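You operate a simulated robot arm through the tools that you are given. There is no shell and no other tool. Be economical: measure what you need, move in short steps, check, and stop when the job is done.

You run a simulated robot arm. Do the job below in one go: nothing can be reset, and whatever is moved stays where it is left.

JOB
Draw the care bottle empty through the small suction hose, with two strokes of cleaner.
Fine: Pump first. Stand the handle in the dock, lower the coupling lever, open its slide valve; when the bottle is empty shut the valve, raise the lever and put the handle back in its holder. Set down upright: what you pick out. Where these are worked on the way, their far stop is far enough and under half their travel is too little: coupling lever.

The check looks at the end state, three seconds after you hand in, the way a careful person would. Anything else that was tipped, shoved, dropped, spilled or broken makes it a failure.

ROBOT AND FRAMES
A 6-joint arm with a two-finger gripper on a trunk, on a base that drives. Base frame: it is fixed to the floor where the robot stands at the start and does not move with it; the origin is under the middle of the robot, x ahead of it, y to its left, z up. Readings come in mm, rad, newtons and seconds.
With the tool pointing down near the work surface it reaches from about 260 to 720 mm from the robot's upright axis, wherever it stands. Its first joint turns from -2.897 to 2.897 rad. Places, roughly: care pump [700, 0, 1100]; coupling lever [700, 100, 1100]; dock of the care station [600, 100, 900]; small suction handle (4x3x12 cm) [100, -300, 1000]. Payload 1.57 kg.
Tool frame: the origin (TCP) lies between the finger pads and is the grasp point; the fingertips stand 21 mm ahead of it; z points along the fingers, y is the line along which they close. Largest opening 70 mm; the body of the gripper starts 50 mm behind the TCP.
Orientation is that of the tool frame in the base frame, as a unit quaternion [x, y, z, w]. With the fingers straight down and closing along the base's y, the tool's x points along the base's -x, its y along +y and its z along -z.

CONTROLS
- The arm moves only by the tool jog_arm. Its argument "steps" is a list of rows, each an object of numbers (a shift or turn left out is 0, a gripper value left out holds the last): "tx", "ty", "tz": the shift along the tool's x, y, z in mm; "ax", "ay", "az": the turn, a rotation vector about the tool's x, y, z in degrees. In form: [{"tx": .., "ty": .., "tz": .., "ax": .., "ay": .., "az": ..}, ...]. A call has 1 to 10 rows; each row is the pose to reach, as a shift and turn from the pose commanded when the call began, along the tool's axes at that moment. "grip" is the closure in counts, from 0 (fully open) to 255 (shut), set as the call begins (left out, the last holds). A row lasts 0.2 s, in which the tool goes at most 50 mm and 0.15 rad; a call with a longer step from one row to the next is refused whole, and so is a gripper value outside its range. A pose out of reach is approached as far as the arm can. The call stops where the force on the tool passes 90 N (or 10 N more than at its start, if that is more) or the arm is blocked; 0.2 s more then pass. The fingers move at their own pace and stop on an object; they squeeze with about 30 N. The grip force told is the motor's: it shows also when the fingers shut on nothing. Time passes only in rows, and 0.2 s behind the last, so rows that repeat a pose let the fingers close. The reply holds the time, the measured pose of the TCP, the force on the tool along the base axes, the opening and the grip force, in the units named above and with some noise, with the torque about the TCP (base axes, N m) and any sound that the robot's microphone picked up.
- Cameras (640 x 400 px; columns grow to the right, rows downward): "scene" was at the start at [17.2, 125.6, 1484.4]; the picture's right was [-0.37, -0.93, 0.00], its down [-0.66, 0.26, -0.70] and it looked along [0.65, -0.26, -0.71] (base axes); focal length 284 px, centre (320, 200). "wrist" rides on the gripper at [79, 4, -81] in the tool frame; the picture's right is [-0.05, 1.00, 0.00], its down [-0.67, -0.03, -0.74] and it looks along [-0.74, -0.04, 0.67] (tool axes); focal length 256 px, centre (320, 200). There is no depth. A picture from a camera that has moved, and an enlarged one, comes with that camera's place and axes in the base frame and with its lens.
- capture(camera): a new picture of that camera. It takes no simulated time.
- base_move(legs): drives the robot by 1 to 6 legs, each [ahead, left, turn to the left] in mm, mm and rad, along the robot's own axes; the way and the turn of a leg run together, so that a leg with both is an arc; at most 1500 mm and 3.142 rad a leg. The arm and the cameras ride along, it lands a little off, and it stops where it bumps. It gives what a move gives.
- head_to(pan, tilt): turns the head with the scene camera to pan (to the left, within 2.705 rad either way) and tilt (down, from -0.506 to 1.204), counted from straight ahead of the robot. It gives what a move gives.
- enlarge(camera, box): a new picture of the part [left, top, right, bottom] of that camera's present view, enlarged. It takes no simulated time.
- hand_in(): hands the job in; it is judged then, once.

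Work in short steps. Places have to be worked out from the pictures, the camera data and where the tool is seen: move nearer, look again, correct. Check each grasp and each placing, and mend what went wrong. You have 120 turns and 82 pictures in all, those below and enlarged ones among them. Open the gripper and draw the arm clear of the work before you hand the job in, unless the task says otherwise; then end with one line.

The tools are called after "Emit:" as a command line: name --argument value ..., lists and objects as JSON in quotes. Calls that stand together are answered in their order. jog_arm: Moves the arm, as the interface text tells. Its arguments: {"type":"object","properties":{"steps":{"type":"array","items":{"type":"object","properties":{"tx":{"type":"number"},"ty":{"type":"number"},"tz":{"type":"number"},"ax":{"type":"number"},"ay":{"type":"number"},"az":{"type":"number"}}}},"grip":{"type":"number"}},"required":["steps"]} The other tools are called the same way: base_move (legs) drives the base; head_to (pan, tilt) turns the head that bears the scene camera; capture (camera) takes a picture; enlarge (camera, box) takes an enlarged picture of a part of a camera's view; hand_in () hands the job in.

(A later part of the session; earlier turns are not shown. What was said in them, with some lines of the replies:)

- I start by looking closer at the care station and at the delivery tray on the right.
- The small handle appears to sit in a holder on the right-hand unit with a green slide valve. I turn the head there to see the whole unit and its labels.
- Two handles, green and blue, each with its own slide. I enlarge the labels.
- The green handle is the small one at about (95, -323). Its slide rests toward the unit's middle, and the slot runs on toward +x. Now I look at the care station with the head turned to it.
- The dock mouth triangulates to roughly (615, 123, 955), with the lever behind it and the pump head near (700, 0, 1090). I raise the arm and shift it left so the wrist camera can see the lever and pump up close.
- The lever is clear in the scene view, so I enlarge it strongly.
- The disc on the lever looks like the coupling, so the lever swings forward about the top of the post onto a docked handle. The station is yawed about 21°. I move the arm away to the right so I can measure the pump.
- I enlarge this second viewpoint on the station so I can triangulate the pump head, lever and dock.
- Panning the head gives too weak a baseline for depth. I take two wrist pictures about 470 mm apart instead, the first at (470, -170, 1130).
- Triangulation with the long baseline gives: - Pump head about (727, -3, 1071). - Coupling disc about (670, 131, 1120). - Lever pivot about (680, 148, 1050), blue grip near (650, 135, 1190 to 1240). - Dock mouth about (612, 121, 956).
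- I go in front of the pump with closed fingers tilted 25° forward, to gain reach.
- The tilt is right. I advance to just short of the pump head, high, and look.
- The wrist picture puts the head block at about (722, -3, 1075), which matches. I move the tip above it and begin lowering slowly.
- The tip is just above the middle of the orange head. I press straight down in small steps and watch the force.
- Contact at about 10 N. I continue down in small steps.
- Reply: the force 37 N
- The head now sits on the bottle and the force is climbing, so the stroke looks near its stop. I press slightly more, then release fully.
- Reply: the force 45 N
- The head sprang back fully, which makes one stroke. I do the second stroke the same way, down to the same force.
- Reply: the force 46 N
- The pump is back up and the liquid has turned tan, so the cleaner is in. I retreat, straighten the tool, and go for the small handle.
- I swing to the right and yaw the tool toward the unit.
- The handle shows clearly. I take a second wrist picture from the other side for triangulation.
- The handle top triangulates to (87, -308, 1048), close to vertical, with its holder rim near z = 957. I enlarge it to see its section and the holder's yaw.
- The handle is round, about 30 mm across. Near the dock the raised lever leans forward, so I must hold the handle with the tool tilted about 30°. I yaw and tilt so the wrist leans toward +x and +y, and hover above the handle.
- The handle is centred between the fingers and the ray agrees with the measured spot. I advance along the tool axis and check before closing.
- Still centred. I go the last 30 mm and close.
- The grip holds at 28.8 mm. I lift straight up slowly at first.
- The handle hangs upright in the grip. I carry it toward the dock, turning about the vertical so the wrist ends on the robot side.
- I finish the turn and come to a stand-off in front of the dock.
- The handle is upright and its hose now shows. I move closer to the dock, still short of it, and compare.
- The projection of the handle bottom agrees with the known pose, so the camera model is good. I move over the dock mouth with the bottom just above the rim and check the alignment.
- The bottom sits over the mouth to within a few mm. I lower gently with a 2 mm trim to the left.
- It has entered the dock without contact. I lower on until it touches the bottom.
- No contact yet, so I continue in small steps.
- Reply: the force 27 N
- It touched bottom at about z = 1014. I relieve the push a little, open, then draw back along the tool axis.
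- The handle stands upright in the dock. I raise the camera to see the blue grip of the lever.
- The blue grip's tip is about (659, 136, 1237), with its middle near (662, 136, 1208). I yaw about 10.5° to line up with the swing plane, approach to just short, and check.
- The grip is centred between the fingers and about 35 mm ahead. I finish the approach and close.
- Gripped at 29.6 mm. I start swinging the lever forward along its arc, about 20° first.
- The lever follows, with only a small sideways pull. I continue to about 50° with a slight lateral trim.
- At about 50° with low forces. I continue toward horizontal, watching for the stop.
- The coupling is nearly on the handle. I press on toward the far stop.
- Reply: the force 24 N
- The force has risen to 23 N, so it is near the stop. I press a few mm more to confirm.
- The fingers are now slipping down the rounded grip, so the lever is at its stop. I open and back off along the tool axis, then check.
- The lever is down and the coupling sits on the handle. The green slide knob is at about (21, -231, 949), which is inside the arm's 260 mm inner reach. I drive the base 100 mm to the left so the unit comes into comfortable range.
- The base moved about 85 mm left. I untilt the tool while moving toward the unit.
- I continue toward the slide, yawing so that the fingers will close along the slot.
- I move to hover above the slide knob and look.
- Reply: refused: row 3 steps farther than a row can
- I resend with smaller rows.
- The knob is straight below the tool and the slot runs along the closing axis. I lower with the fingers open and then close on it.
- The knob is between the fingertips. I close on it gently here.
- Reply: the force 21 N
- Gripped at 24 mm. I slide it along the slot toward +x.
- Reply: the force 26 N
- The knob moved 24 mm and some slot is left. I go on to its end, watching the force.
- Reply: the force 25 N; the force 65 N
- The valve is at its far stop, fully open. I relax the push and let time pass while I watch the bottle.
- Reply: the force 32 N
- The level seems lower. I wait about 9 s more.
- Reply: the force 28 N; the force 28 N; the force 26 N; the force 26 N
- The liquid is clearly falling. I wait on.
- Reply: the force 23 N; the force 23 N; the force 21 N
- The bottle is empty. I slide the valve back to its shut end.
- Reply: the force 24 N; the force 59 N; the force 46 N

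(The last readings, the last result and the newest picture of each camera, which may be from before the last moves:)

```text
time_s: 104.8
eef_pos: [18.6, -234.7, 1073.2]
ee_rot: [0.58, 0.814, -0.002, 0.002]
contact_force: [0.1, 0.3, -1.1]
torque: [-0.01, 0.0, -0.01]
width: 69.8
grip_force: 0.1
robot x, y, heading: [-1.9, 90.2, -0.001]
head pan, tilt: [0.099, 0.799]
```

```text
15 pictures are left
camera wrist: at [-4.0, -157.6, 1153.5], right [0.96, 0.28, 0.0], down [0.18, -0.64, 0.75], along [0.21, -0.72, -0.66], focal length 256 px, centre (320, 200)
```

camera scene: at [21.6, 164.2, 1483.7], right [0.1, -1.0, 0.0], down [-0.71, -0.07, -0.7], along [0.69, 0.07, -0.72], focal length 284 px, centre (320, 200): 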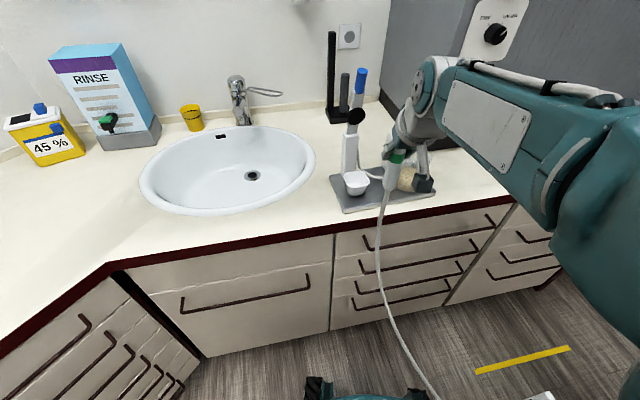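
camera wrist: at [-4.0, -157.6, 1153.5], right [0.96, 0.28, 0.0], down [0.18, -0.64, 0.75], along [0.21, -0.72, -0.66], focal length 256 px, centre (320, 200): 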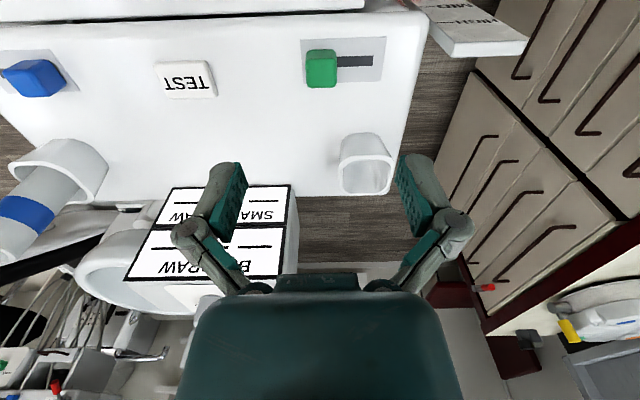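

The valve is shut. I travel back to the lever, retracing the way I came.

Emit:
jog_arm --steps '[{"tx": 0, "ty": 30, "tz": -30}, {"tx": -13, "ty": 65, "tz": -50}, {"tx": -27, "ty": 100, "tz": -65}, {"tx": -40, "ty": 137, "tz": -78}, {"tx": -54.5, "ty": 172.7, "tz": -87}]'

Emit:
jog_arm --steps '[{"tx": 10.4, "ty": 25, "tz": -2.6, "az": -8}, {"tx": 20.8, "ty": 50, "tz": -5.2, "az": -16}, {"tx": 31.2, "ty": 75, "tz": -7.8, "az": -24}, {"tx": 41.6, "ty": 100, "tz": -10.4, "az": -32}, {"tx": 52, "ty": 125, "tz": -13, "az": -40}, {"tx": 62.4, "ty": 150, "tz": -15.6, "az": -48}, {"tx": 72.8, "ty": 175, "tz": -18.2, "az": -56}, {"tx": 83.2, "ty": 200, "tz": -20.8, "az": -64}, {"tx": 93.6, "ty": 225, "tz": -23.4, "az": -72}, {"tx": 104, "ty": 249.8, "tz": -26, "az": -80}]'

Emit:
jog_arm --steps '[{"az": -6}, {"az": -11.5}, {"az": -11.5}]'

```text
time_s: 106.0
eef_pos: [198.7, -232.0, 1161.3]
ee_rot: [0.581, 0.814, -0.002, 0.002]
contact_force: [-0.4, 0.0, 0.0]
torque: [0.03, -0.03, 0.01]
width: 70.1
grip_force: 0.0
robot x, y, heading: [-1.9, 97.1, 0.006]
head pan, tilt: [0.099, 0.799]
```

```text
time_s: 108.2
eef_pos: [399.1, -48.9, 1186.9]
ee_rot: [-0.08, 0.997, -0.003, -0.001]
contact_force: [-0.7, -0.2, 0.4]
torque: [0.0, 0.01, 0.02]
width: 70.2
grip_force: 0.0
robot x, y, heading: [2.2, 96.6, -0.0]
head pan, tilt: [0.099, 0.799]
```

```text
time_s: 109.0
eef_pos: [399.7, -48.2, 1186.2]
ee_rot: [-0.178, 0.984, -0.003, 0.0]
contact_force: [-0.3, -0.1, 0.5]
torque: [0.0, 0.0, -0.05]
width: 69.9
grip_force: 0.0
robot x, y, heading: [1.7, 86.5, -0.0]
head pan, tilt: [0.099, 0.799]
```

I tilt the tool again and return to the stand-off in front of the lever tip.

Emit:
jog_arm --steps '[{"tx": -18.4, "ty": 16.6, "tz": 4.2, "ay": -6}, {"tx": -36.8, "ty": 33.2, "tz": 8.4, "ay": -12}, {"tx": -55, "ty": 49.8, "tz": 12.6, "ay": -18}, {"tx": -73.5, "ty": 66.4, "tz": 16.8, "ay": -24}, {"tx": -91.9, "ty": 83, "tz": 21, "ay": -30}, {"tx": -91.9, "ty": 83, "tz": 21, "ay": -30}]'

Emit:
capture --camera "wrist"

```text
time_s: 110.4
eef_pos: [454.2, 62.7, 1164.6]
ee_rot: [-0.173, 0.95, 0.044, 0.255]
contact_force: [0.6, 0.0, -0.5]
torque: [0.05, 0.01, -0.01]
width: 69.9
grip_force: 0.1
robot x, y, heading: [-0.5, 92.3, -0.002]
head pan, tilt: [0.099, 0.799]
```

```text
14 pictures are left
camera wrist: at [351.5, 28.2, 1194.9], right [-0.31, 0.95, 0.02], down [0.2, 0.04, 0.98], along [0.93, 0.31, -0.21], focal length 256 px, centre (320, 200)
```

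wrist: 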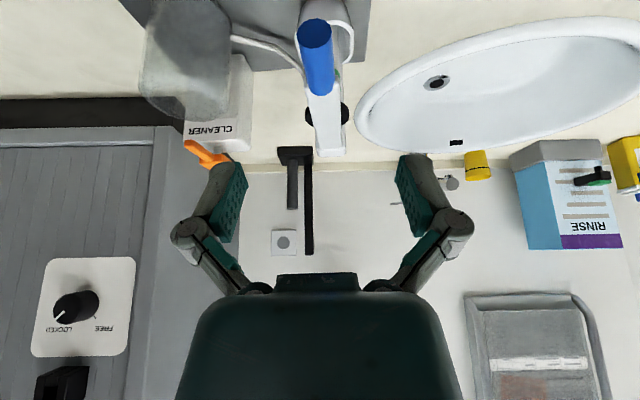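

The view matches the earlier stand-off. I move down onto the grip and close.

Emit:
jog_arm --steps '[{"tx": -2, "ty": -1, "tz": 42}, {"tx": -4, "ty": -2.3, "tz": 84}, {"tx": -6, "ty": -2.3, "tz": 110}, {"tx": -6, "ty": -2.3, "tz": 126}, {"tx": -6, "ty": -2.3, "tz": 126}]'

Emit:
jog_arm --steps '[{"tz": 0}, {"tz": 0}, {"tz": 0}]' --grip 255

Emit:
capture --camera "wrist"

```text
time_s: 111.6
eef_pos: [522.4, 83.2, 1058.6]
ee_rot: [-0.172, 0.951, 0.044, 0.254]
contact_force: [1.1, 0.5, -0.1]
torque: [0.01, 0.01, -0.01]
width: 70.2
grip_force: 0.0
robot x, y, heading: [0.5, 95.3, -0.001]
head pan, tilt: [0.099, 0.799]
```

```text
time_s: 112.4
eef_pos: [522.1, 84.4, 1059.8]
ee_rot: [-0.173, 0.951, 0.043, 0.255]
contact_force: [-4.6, 6.4, 8.7]
torque: [0.18, -0.22, 0.35]
width: 29.6
grip_force: 30.2
robot x, y, heading: [-2.9, 94.9, 0.005]
head pan, tilt: [0.099, 0.799]
```

```text
13 pictures are left
camera wrist: at [417.9, 50.3, 1090.0], right [-0.31, 0.95, 0.02], down [0.2, 0.04, 0.98], along [0.93, 0.31, -0.21], focal length 256 px, centre (320, 200)
```

wrist: 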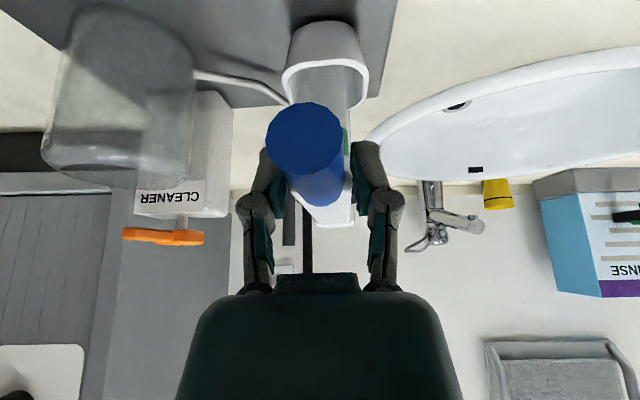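

The lever is gripped at 29.6 mm. I raise it along the reverse arc, first to about 45°.

Emit:
jog_arm --steps '[{"tx": -7.5, "tz": -11}, {"tx": -15.2, "tz": -21.7}, {"tx": -24.5, "tz": -31.5}, {"tx": -34, "tz": -40.4}, {"tx": -45, "tz": -48.5}, {"tx": -55.7, "tz": -55.6}, {"tx": -67.5, "tz": -61.8}, {"tx": -79.7, "tz": -66.8}, {"tx": -79.7, "tz": -66.8}]'

```text
time_s: 114.4
eef_pos: [555.5, 95.7, 1157.4]
ee_rot: [-0.173, 0.95, 0.044, 0.255]
contact_force: [-1.4, 3.5, -0.5]
torque: [-0.32, 0.94, 0.09]
width: 29.7
grip_force: 30.1
robot x, y, heading: [2.9, 91.5, 0.001]
head pan, tilt: [0.099, 0.799]
```

Low forces. I continue to upright.

Emit:
jog_arm --steps '[{"tx": -12.5, "tz": -4}, {"tx": -25.5, "tz": -6.8}, {"tx": -38.5, "tz": -8.5}, {"tx": -51.9, "tz": -9.2}, {"tx": -65, "tz": -8.5}, {"tx": -78.3, "tz": -6.9}, {"tx": -91, "tz": -4}, {"tx": -104, "tz": 0}, {"tx": -116, "tz": 5.5}, {"tx": -116, "tz": 5.5}]'

Emit:
capture --camera "wrist"

```text
time_s: 116.6
eef_pos: [652.1, 132.7, 1210.7]
ee_rot: [-0.174, 0.95, 0.043, 0.256]
contact_force: [-0.1, -0.5, -10.2]
torque: [0.01, -0.09, -0.16]
width: 29.7
grip_force: 29.5
robot x, y, heading: [1.2, 92.7, -0.002]
head pan, tilt: [0.099, 0.799]
```

```text
12 pictures are left
camera wrist: at [548.5, 98.4, 1240.3], right [-0.31, 0.95, 0.02], down [0.2, 0.04, 0.98], along [0.93, 0.31, -0.21], focal length 256 px, centre (320, 200)
```

wrist: 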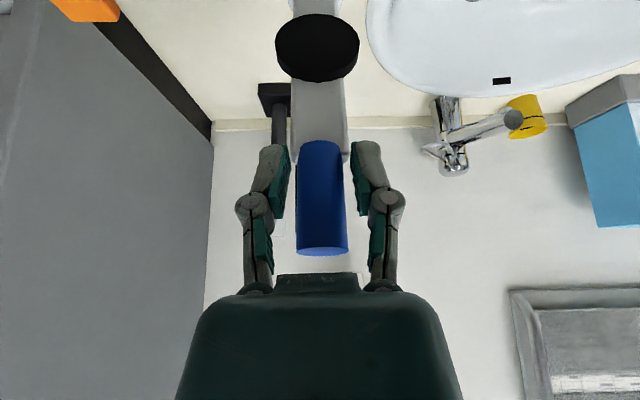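

Nearly upright. I push the last bit toward its raised stop, watching the force.

Emit:
jog_arm --steps '[{"tx": -3.5, "tz": 2.5}, {"tx": -7, "tz": 5}, {"tx": -10.5, "tz": 8}, {"tx": -10.5, "tz": 8}]'

```text
time_s: 117.6
eef_pos: [664.0, 137.4, 1209.7]
ee_rot: [-0.174, 0.95, 0.044, 0.257]
contact_force: [-7.6, -0.2, 12.6]
torque: [0.0, 0.38, -0.17]
width: 29.9
grip_force: 30.2
robot x, y, heading: [-3.5, 94.3, 0.004]
head pan, tilt: [0.099, 0.799]
```

Emit:
jog_arm --steps '[{"tx": -3, "tz": 2}, {"tx": -5, "tz": 3}, {"tx": -5, "tz": 3}]'

```text
time_s: 118.4
eef_pos: [668.0, 138.9, 1210.9]
ee_rot: [-0.172, 0.95, 0.043, 0.258]
contact_force: [-9.0, -3.1, 24.8]
torque: [-0.05, -0.02, -0.23]
width: 29.8
grip_force: 29.9
robot x, y, heading: [-2.9, 90.8, 0.001]
head pan, tilt: [0.099, 0.799]
```

It has reached the stop. I open, draw back toward the robot, and check that the lever stays up.

Emit:
jog_arm --steps '[{"tx": 2, "tz": -1}, {"tx": 2, "tz": -1}, {"tx": 2, "tz": -1}, {"tx": 2, "tz": -1}]' --grip 0

Emit:
jog_arm --steps '[{"tx": 22, "tz": -16}, {"tx": 50, "tz": -38}, {"tx": 80, "tz": -60}, {"tx": 108, "tz": -75}, {"tx": 108, "tz": -75}]'

Emit:
capture --camera "wrist"

```text
time_s: 119.4
eef_pos: [668.3, 139.6, 1208.8]
ee_rot: [-0.174, 0.95, 0.045, 0.254]
contact_force: [-0.1, -0.1, -0.2]
torque: [0.01, 0.01, -0.01]
width: 70.0
grip_force: 0.1
robot x, y, heading: [0.9, 92.8, 0.002]
head pan, tilt: [0.099, 0.799]
```

```text
time_s: 120.6
eef_pos: [544.0, 92.3, 1217.3]
ee_rot: [-0.173, 0.95, 0.044, 0.254]
contact_force: [0.4, 0.0, 0.4]
torque: [-0.02, -0.04, 0.01]
width: 69.8
grip_force: 0.0
robot x, y, heading: [-3.8, 91.7, 0.003]
head pan, tilt: [0.099, 0.799]
```

```text
11 pictures are left
camera wrist: at [440.7, 57.4, 1247.2], right [-0.31, 0.95, 0.02], down [0.2, 0.04, 0.98], along [0.93, 0.31, -0.21], focal length 256 px, centre (320, 200)
```

wrist: 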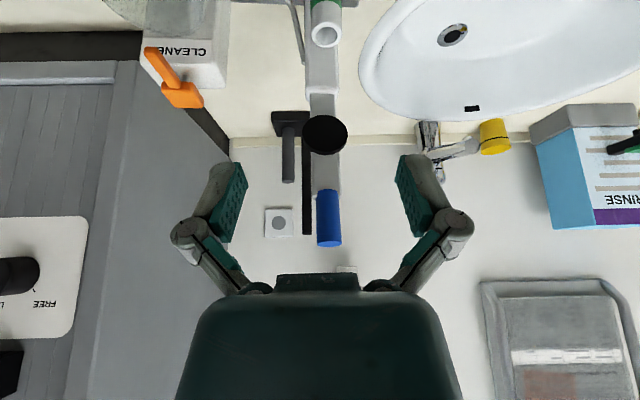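

The lever stays up. I lower to the stand-off for the docked handle and look.

Emit:
jog_arm --steps '[{"tx": 17, "ty": 0.7, "tz": 42}, {"tx": 33.5, "ty": 1.4, "tz": 84.6}, {"tx": 33.5, "ty": 1.4, "tz": 84.6}]'

Emit:
capture --camera "wrist"

```text
time_s: 121.4
eef_pos: [556.8, 100.0, 1130.7]
ee_rot: [-0.173, 0.95, 0.044, 0.255]
contact_force: [0.3, 0.2, -0.4]
torque: [-0.03, -0.01, 0.0]
width: 70.0
grip_force: 0.2
robot x, y, heading: [0.4, 92.2, 0.002]
head pan, tilt: [0.099, 0.799]
```

```text
10 pictures are left
camera wrist: at [452.4, 64.9, 1160.2], right [-0.31, 0.95, 0.02], down [0.2, 0.04, 0.98], along [0.93, 0.31, -0.21], focal length 256 px, centre (320, 200)
```

wrist: 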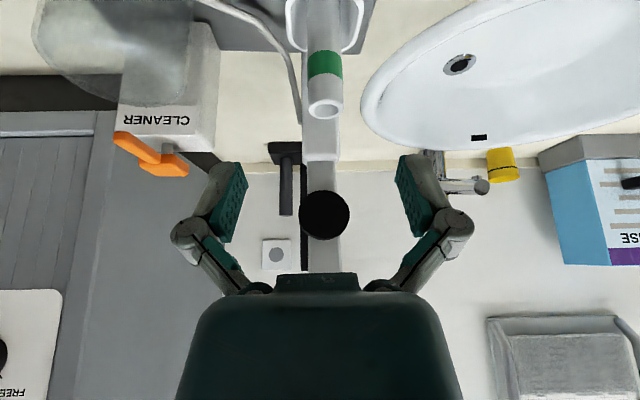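

The handle's top appears to have shifted about 15 mm toward the post since docking. I check its stance from the scene camera.

Emit:
enlarge --camera "scene" --box '[360, 120, 430, 205]'

```text
4.71 times, centred on (395, 162) of scene
camera zoom: at [22.0, 256.9, 1483.7], right [0.1, -0.99, 0.0], down [-0.71, -0.07, -0.7], along [0.69, 0.07, -0.72], focal length 1337 px, centre (-33, 376)
```

zoom: 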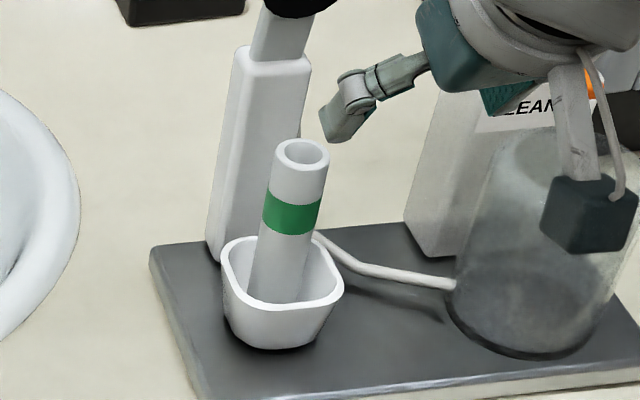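

The handle stands in the dock with a top around (633, 130), still about upright. I move onto it with that correction and close.

Emit:
jog_arm --steps '[{"tx": -3, "ty": 1, "tz": 45}, {"tx": -6, "ty": 2, "tz": 90}, {"tx": -8, "ty": 3, "tz": 118}, {"tx": -8.8, "ty": 3, "tz": 135}, {"tx": -8.8, "ty": 3, "tz": 135}]'

Emit:
jog_arm --steps '[{"tz": 0}, {"tz": 0}, {"tz": 0}]' --grip 255

Emit:
capture --camera "wrist"

```text
time_s: 122.6
eef_pos: [627.9, 128.4, 1013.8]
ee_rot: [-0.173, 0.95, 0.043, 0.255]
contact_force: [-0.2, -0.7, 0.0]
torque: [0.02, 0.0, 0.0]
width: 69.9
grip_force: 0.1
robot x, y, heading: [-3.1, 92.6, 0.002]
head pan, tilt: [0.099, 0.799]
```

```text
time_s: 123.4
eef_pos: [627.4, 126.7, 1016.4]
ee_rot: [-0.173, 0.95, 0.044, 0.258]
contact_force: [-1.1, 1.5, 13.5]
torque: [0.06, -0.19, 0.0]
width: 30.1
grip_force: 29.9
robot x, y, heading: [-0.6, 89.2, -0.002]
head pan, tilt: [0.099, 0.799]
```

```text
8 pictures are left
camera wrist: at [523.6, 93.1, 1045.9], right [-0.31, 0.95, 0.02], down [0.2, 0.04, 0.98], along [0.93, 0.3, -0.2], focal length 256 px, centre (320, 200)
```

wrist: 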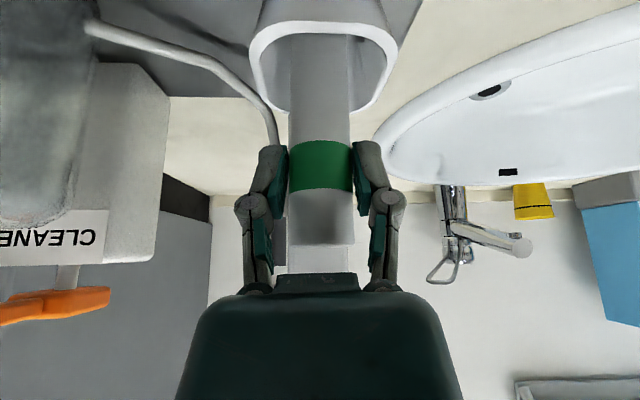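

It is gripped at 30 mm and upright as before. I lift it out, then draw back away from the lever.

Emit:
jog_arm --steps '[{"tx": -4.9, "tz": -14.5}, {"tx": -11.5, "tz": -33.8}, {"tx": -17.3, "tz": -50}, {"tx": -17.3, "tz": -60}, {"tx": 5.1, "tz": -101.1}, {"tx": 18.6, "tz": -137.8}, {"tx": 25.3, "tz": -176.2}, {"tx": 25.3, "tz": -176.2}]'

```text
time_s: 125.2
eef_pos: [522.2, 86.9, 1156.9]
ee_rot: [-0.173, 0.951, 0.043, 0.254]
contact_force: [0.3, 0.1, -0.4]
torque: [0.0, 0.0, -0.01]
width: 30.2
grip_force: 30.2
robot x, y, heading: [-1.6, 92.9, -0.002]
head pan, tilt: [0.099, 0.799]
```

It is out cleanly. I carry it toward its holder, turning about the vertical so the wrist faces the robot.

Emit:
jog_arm --steps '[{"tx": 25.9, "ty": -17.2, "tz": -15.5, "ax": 4, "az": 6.93}, {"tx": 51.8, "ty": -34.4, "tz": -31, "ax": 8, "az": 13.86}, {"tx": 77.6, "ty": -51.5, "tz": -46.6, "ax": 12, "az": 20.8}, {"tx": 103.5, "ty": -68.7, "tz": -62.1, "ax": 16, "az": 27.7}, {"tx": 129.4, "ty": -85.9, "tz": -77.6, "ax": 20, "az": 34.6}, {"tx": 155.3, "ty": -103.1, "tz": -93.1, "ax": 24, "az": 41.6}, {"tx": 181.2, "ty": -120.3, "tz": -108.6, "ax": 28, "az": 48.5}, {"tx": 207, "ty": -137.4, "tz": -124.2, "ax": 32, "az": 55.4}, {"tx": 232.9, "ty": -154.6, "tz": -139.7, "ax": 36, "az": 62.4}, {"tx": 258.8, "ty": -171.8, "tz": -155.2, "ax": 40, "az": 69.3}]'

Emit:
jog_arm --steps '[{"tx": 0}, {"tx": 0}]'

```text
time_s: 127.4
eef_pos: [297.9, -178.5, 1161.8]
ee_rot: [0.479, 0.838, -0.13, 0.226]
contact_force: [-0.2, 0.4, -1.0]
torque: [0.03, -0.02, -0.06]
width: 29.9
grip_force: 29.9
robot x, y, heading: [-0.3, 91.5, 0.002]
head pan, tilt: [0.099, 0.799]
```

```text
time_s: 128.0
eef_pos: [298.6, -177.6, 1162.2]
ee_rot: [0.478, 0.838, -0.129, 0.227]
contact_force: [1.0, -0.1, -1.3]
torque: [0.01, -0.01, 0.01]
width: 30.2
grip_force: 30.2
robot x, y, heading: [-3.5, 92.1, 0.003]
head pan, tilt: [0.099, 0.799]
```

I bring it above the holder with the bottom about 50 mm over the rim, and look.

Emit:
jog_arm --steps '[{"tx": -0.6, "ty": -41, "tz": 0.3}, {"tx": -1.2, "ty": -83, "tz": 0.7}, {"tx": -1.8, "ty": -124, "tz": 1}, {"tx": -2.4, "ty": -166, "tz": 1.4}, {"tx": -3, "ty": -207, "tz": 1.8}, {"tx": -3.6, "ty": -248.4, "tz": 2.1}, {"tx": 11.9, "ty": -248.4, "tz": 29}, {"tx": 27.4, "ty": -248.4, "tz": 55.8}, {"tx": 27.4, "ty": -248.4, "tz": 55.8}]'

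Emit:
capture --camera "wrist"

```text
time_s: 130.0
eef_pos: [89.4, -309.3, 1100.5]
ee_rot: [0.478, 0.838, -0.13, 0.228]
contact_force: [0.9, -0.9, -1.0]
torque: [-0.04, -0.01, 0.0]
width: 29.9
grip_force: 30.1
robot x, y, heading: [-2.4, 90.1, 0.002]
head pan, tilt: [0.099, 0.799]
```

```text
7 pictures are left
camera wrist: at [37.0, -212.9, 1129.9], right [0.88, 0.47, 0.03], down [0.07, -0.19, 0.98], along [0.46, -0.86, -0.2], focal length 256 px, centre (320, 200)
```

wrist: 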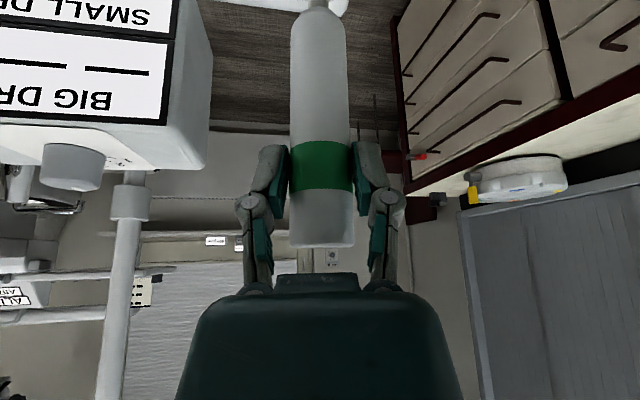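

The holder is just out of the wrist view, so I check alignment with the scene camera.

Emit:
head_to --pan -1.4 --tilt 0.9

Emit:
enlarge --camera "scene" --box '[240, 100, 370, 230]'

```text
time_s: 131.6
eef_pos: [88.5, -309.3, 1100.8]
ee_rot: [0.479, 0.839, -0.129, 0.226]
contact_force: [-0.6, 0.7, -0.8]
torque: [-0.01, -0.02, 0.0]
width: 29.9
grip_force: 29.9
robot x, y, heading: [1.4, 92.7, -0.001]
head pan, tilt: [-1.4, 0.901]
```

```text
3.08 times, centred on (305, 165) of scene
camera zoom: at [-46.8, 173.2, 1476.0], right [-0.99, -0.17, 0.0], down [-0.13, 0.77, -0.62], along [0.11, -0.61, -0.78], focal length 874 px, centre (366, 308)
```

zoom: 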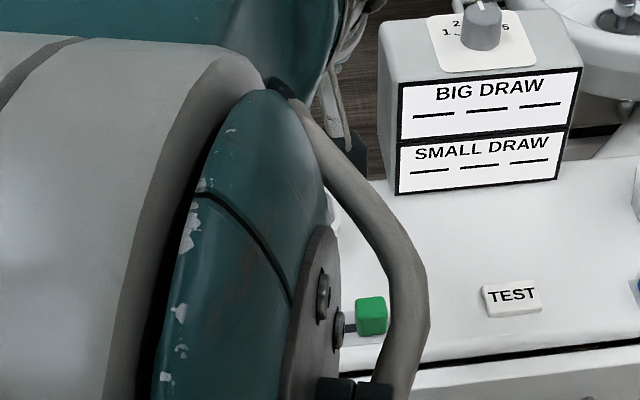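

The view is blocked by the arm, so I rely on the measured pick-up coordinates and lower carefully while watching force.

Emit:
jog_arm --steps '[{"tx": 12.2, "ty": -0.8, "tz": 16}, {"tx": 22.2, "ty": -0.8, "tz": 33.3}, {"tx": 27.2, "ty": -0.8, "tz": 42}, {"tx": 32.2, "ty": -0.8, "tz": 50.7}, {"tx": 32.2, "ty": -0.8, "tz": 50.7}]'

Emit:
capture --camera "wrist"

```text
time_s: 132.8
eef_pos: [87.9, -305.9, 1041.8]
ee_rot: [0.478, 0.838, -0.13, 0.227]
contact_force: [-1.1, 5.7, 24.7]
torque: [-0.19, -0.05, 0.0]
width: 29.0
grip_force: 29.4
robot x, y, heading: [0.6, 93.3, -0.001]
head pan, tilt: [-1.4, 0.901]
```

```text
5 pictures are left
camera wrist: at [35.0, -210.0, 1071.2], right [0.88, 0.47, 0.03], down [0.07, -0.19, 0.98], along [0.46, -0.86, -0.2], focal length 256 px, centre (320, 200)
```

wrist: 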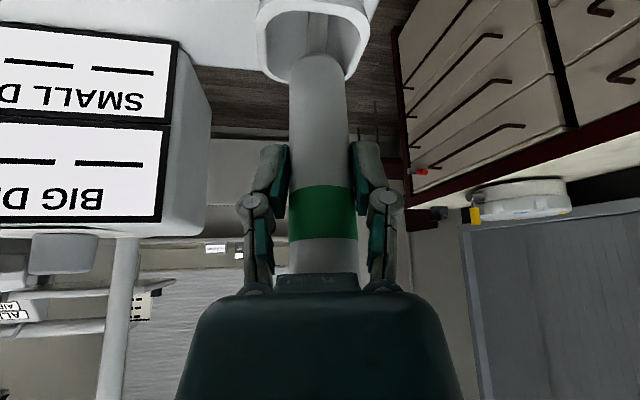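

The handle caught the far rim of the holder and slid up about 20 mm in the grip, still upright. The picture puts the opening about 6 to 7 mm nearer the robot and 2 mm to the side. I lift 12 mm, shift, and look again.

Emit:
jog_arm --steps '[{"tx": -6, "ty": 0, "tz": -10.4}, {"tx": 0.1, "ty": -2, "tz": -13.9}, {"tx": 0.1, "ty": -2, "tz": -13.9}]'

Emit:
enlarge --camera "wrist" --box '[220, 0, 420, 125]'

```text
time_s: 133.6
eef_pos: [80.8, -301.7, 1051.9]
ee_rot: [0.478, 0.839, -0.129, 0.227]
contact_force: [0.7, 0.3, -1.1]
torque: [0.01, 0.02, -0.03]
width: 28.4
grip_force: 29.7
robot x, y, heading: [-0.7, 90.4, -0.008]
head pan, tilt: [-1.4, 0.901]
```

```text
3.20 times, centred on (320, 62) of wrist
camera zoom: at [28.6, -205.5, 1081.9], right [0.88, 0.47, 0.03], down [0.07, -0.19, 0.98], along [0.46, -0.86, -0.2], focal length 819 px, centre (320, 640)
```

zoom: 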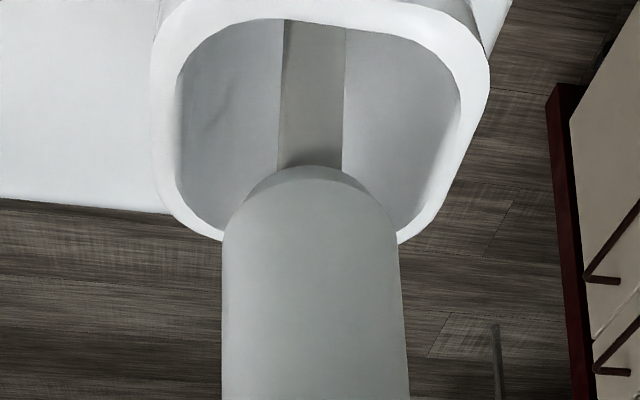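

The handle leans about 7° in the grip, with its bottom pointing away from the robot. The opening centre works out near (88, -312). I straighten it by turning the tool +7° about its y axis, rise 8 mm, move over the centre, and look.

Emit:
jog_arm --steps '[{"tx": -4, "ty": 0, "tz": -6.9}, {"tx": -14.8, "ty": 1, "tz": -0.6, "ay": 3.5}, {"tx": -14.8, "ty": 1, "tz": -0.6, "ay": 7}, {"tx": -14.8, "ty": 1, "tz": -0.6, "ay": 7}]'

Emit:
enlarge --camera "wrist" --box '[220, 0, 420, 125]'

```text
time_s: 134.6
eef_pos: [89.7, -313.5, 1060.2]
ee_rot: [0.485, 0.851, -0.1, 0.175]
contact_force: [-0.2, 0.5, -0.9]
torque: [0.06, 0.02, -0.01]
width: 28.9
grip_force: 30.1
robot x, y, heading: [2.1, 92.0, 0.004]
head pan, tilt: [-1.4, 0.901]
```

```text
3.20 times, centred on (320, 62) of wrist
camera zoom: at [39.0, -220.6, 1102.9], right [0.88, 0.47, 0.02], down [0.13, -0.29, 0.95], along [0.45, -0.84, -0.32], focal length 819 px, centre (320, 640)
```

zoom: 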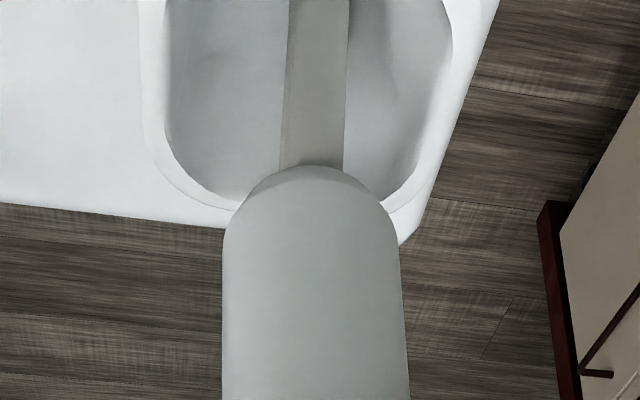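

Now the handle is upright, its bottom is at about (89, -314, 994), and it projects inside the opening with about 10 mm margin. I lower straight down, watching force.

Emit:
jog_arm --steps '[{"tx": 4, "tz": 9.2}, {"tx": 8, "tz": 18.4}, {"tx": 12, "tz": 27.6}, {"tx": 15, "tz": 34.5}, {"tx": 15, "tz": 34.5}]'

```text
time_s: 135.5
eef_pos: [89.7, -321.2, 1042.0]
ee_rot: [0.485, 0.846, -0.116, 0.187]
contact_force: [-1.4, 11.8, 37.0]
torque: [0.47, -0.4, 0.09]
width: 28.9
grip_force: 29.6
robot x, y, heading: [2.0, 94.3, -0.001]
head pan, tilt: [-1.4, 0.901]
stopped in row 4: the force on the tool passed its limit at 102 N (the readings are from after the stop); the commanded pose is now the measured one
```

It hit the rim again, so the rim must be higher, at about z = 972. That puts the opening centre at about (85.5, -308), which matches the original handle spot. I lift 20 mm, shift there, and look.

Emit:
jog_arm --steps '[{"tx": -4.3, "ty": 0, "tz": -9}, {"tx": -8.6, "ty": 0, "tz": -18.1}, {"tx": 4.4, "ty": 3.6, "tz": -24.3}, {"tx": 4.4, "ty": 3.6, "tz": -24.3}]'

Emit:
capture --camera "wrist"

```text
time_s: 136.5
eef_pos: [86.3, -303.0, 1059.7]
ee_rot: [0.484, 0.848, -0.111, 0.184]
contact_force: [-0.3, -0.5, -1.0]
torque: [-0.02, 0.02, 0.04]
width: 28.6
grip_force: 30.1
robot x, y, heading: [1.7, 91.3, 0.0]
head pan, tilt: [-1.4, 0.901]
```

```text
2 pictures are left
camera wrist: at [36.1, -209.5, 1098.2], right [0.89, 0.46, 0.01], down [0.13, -0.26, 0.96], along [0.45, -0.85, -0.29], focal length 256 px, centre (320, 200)
```

wrist: 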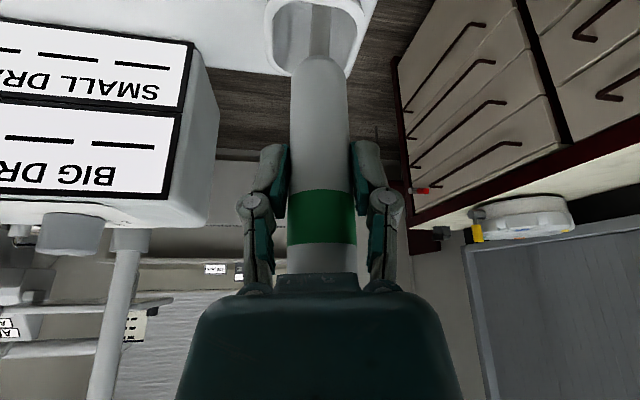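

Bottom now at about (87, -308, 997), leaning about 4° outward. I correct the lean by 4° and lower again in small steps.

Emit:
jog_arm --steps '[{"tx": -1.6, "tz": 0.8, "ay": 4}, {"tx": 3.4, "tz": 11.7, "ay": 4}, {"tx": 6.8, "tz": 19, "ay": 4}, {"tx": 9.3, "tz": 24.4, "ay": 4}, {"tx": 11.8, "tz": 29.9, "ay": 4}, {"tx": 11.8, "tz": 29.9, "ay": 4}]'

```text
time_s: 137.9
eef_pos: [86.7, -305.8, 1026.7]
ee_rot: [0.489, 0.854, -0.095, 0.154]
contact_force: [0.3, 0.3, -1.1]
torque: [0.0, -0.02, 0.0]
width: 28.5
grip_force: 29.8
robot x, y, heading: [-0.9, 88.7, 0.003]
head pan, tilt: [-1.4, 0.901]
```

No contact this time, and the bottom is below the rim. I continue down gently until it seats.

Emit:
jog_arm --steps '[{"tx": 2.8, "tz": 7.5}, {"tx": 5.7, "tz": 15}, {"tx": 7.8, "tz": 20.6}, {"tx": 7.8, "tz": 20.6}]'

```text
time_s: 138.9
eef_pos: [86.2, -306.7, 1003.4]
ee_rot: [0.488, 0.854, -0.094, 0.153]
contact_force: [1.2, -1.2, -1.4]
torque: [0.05, -0.03, 0.0]
width: 28.8
grip_force: 30.2
robot x, y, heading: [0.1, 97.7, 0.001]
head pan, tilt: [-1.4, 0.901]
```

Emit:
jog_arm --steps '[{"tx": 1, "tz": 2.8}, {"tx": 2.1, "tz": 5.6}, {"tx": 2.1, "tz": 5.6}]'

```text
time_s: 139.7
eef_pos: [85.2, -306.8, 999.9]
ee_rot: [0.489, 0.853, -0.096, 0.155]
contact_force: [-0.9, -1.4, 13.9]
torque: [-0.33, -0.06, -0.04]
width: 28.5
grip_force: 30.0
robot x, y, heading: [1.1, 93.8, 0.001]
head pan, tilt: [-1.4, 0.901]
```

Contact at 14 N fits the seated height. I relieve slightly, open, and back off along the tool axis.

Emit:
jog_arm --steps '[{"tz": -1}, {"tz": -1}]'

Emit:
jog_arm --steps '[{"tz": 0}, {"tz": 0}, {"tz": 0}]' --grip 0

Emit:
jog_arm --steps '[{"tz": -20}, {"tz": -50}, {"tz": -90}, {"tz": -130}, {"tz": -160}, {"tz": -160}]'

Emit:
capture --camera "wrist"

```text
time_s: 140.3
eef_pos: [86.2, -306.7, 1000.1]
ee_rot: [0.489, 0.853, -0.095, 0.154]
contact_force: [-0.3, -4.1, 13.0]
torque: [-0.47, -0.1, -0.01]
width: 28.7
grip_force: 30.7
robot x, y, heading: [-0.3, 92.7, 0.0]
head pan, tilt: [-1.4, 0.901]
```

```text
time_s: 141.1
eef_pos: [85.7, -306.1, 999.6]
ee_rot: [0.488, 0.854, -0.094, 0.154]
contact_force: [-1.2, 0.8, 8.2]
torque: [-0.03, -0.06, 0.01]
width: 70.1
grip_force: 0.2
robot x, y, heading: [2.3, 94.9, -0.003]
head pan, tilt: [-1.4, 0.901]
```

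```text
time_s: 142.5
eef_pos: [59.2, -255.8, 1152.4]
ee_rot: [0.488, 0.854, -0.096, 0.155]
contact_force: [-0.8, 0.9, -1.6]
torque: [-0.02, -0.03, 0.04]
width: 70.1
grip_force: 0.1
robot x, y, heading: [3.5, 94.5, 0.0]
head pan, tilt: [-1.4, 0.901]
```

```text
1 pictures are left
camera wrist: at [10.9, -163.8, 1198.7], right [0.89, 0.46, 0.01], down [0.16, -0.32, 0.93], along [0.43, -0.83, -0.36], focal length 256 px, centre (320, 200)
```

wrist: 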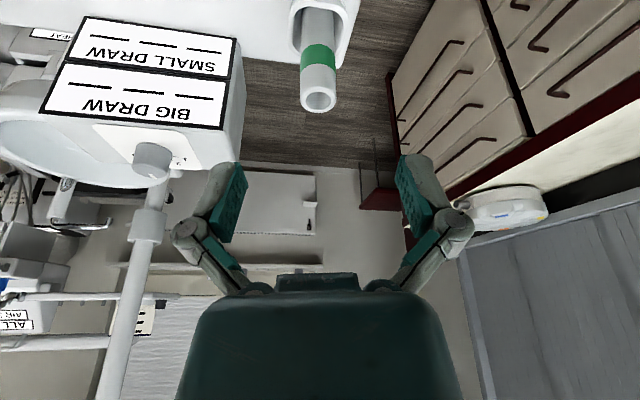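

The handle is back in its holder, upright, with its top at (85, -310, 1048) as at the start. The lever is up, the valve is shut and the bottle is empty. I draw the arm a bit higher, then hand in.

Emit:
jog_arm --steps '[{"tx": -10, "tz": -35}, {"tx": -20, "tz": -60}, {"tx": -20, "tz": -60}]'

Emit:
hand_in

```text
time_s: 143.3
eef_pos: [59.3, -251.7, 1212.9]
ee_rot: [0.488, 0.854, -0.094, 0.153]
contact_force: [-1.0, -0.2, 0.2]
torque: [-0.02, -0.02, -0.02]
width: 70.1
grip_force: 0.0
robot x, y, heading: [1.4, 92.3, -0.003]
head pan, tilt: [-1.4, 0.901]
```

```text
The job is handed in.
```

I handed the job in: two strokes of cleaner pumped, the care bottle drawn empty through the small suction handle, the valve shut, the lever raised and the handle upright in its holder (it struck the rim twice, the second time at about 100 N, before it seated).
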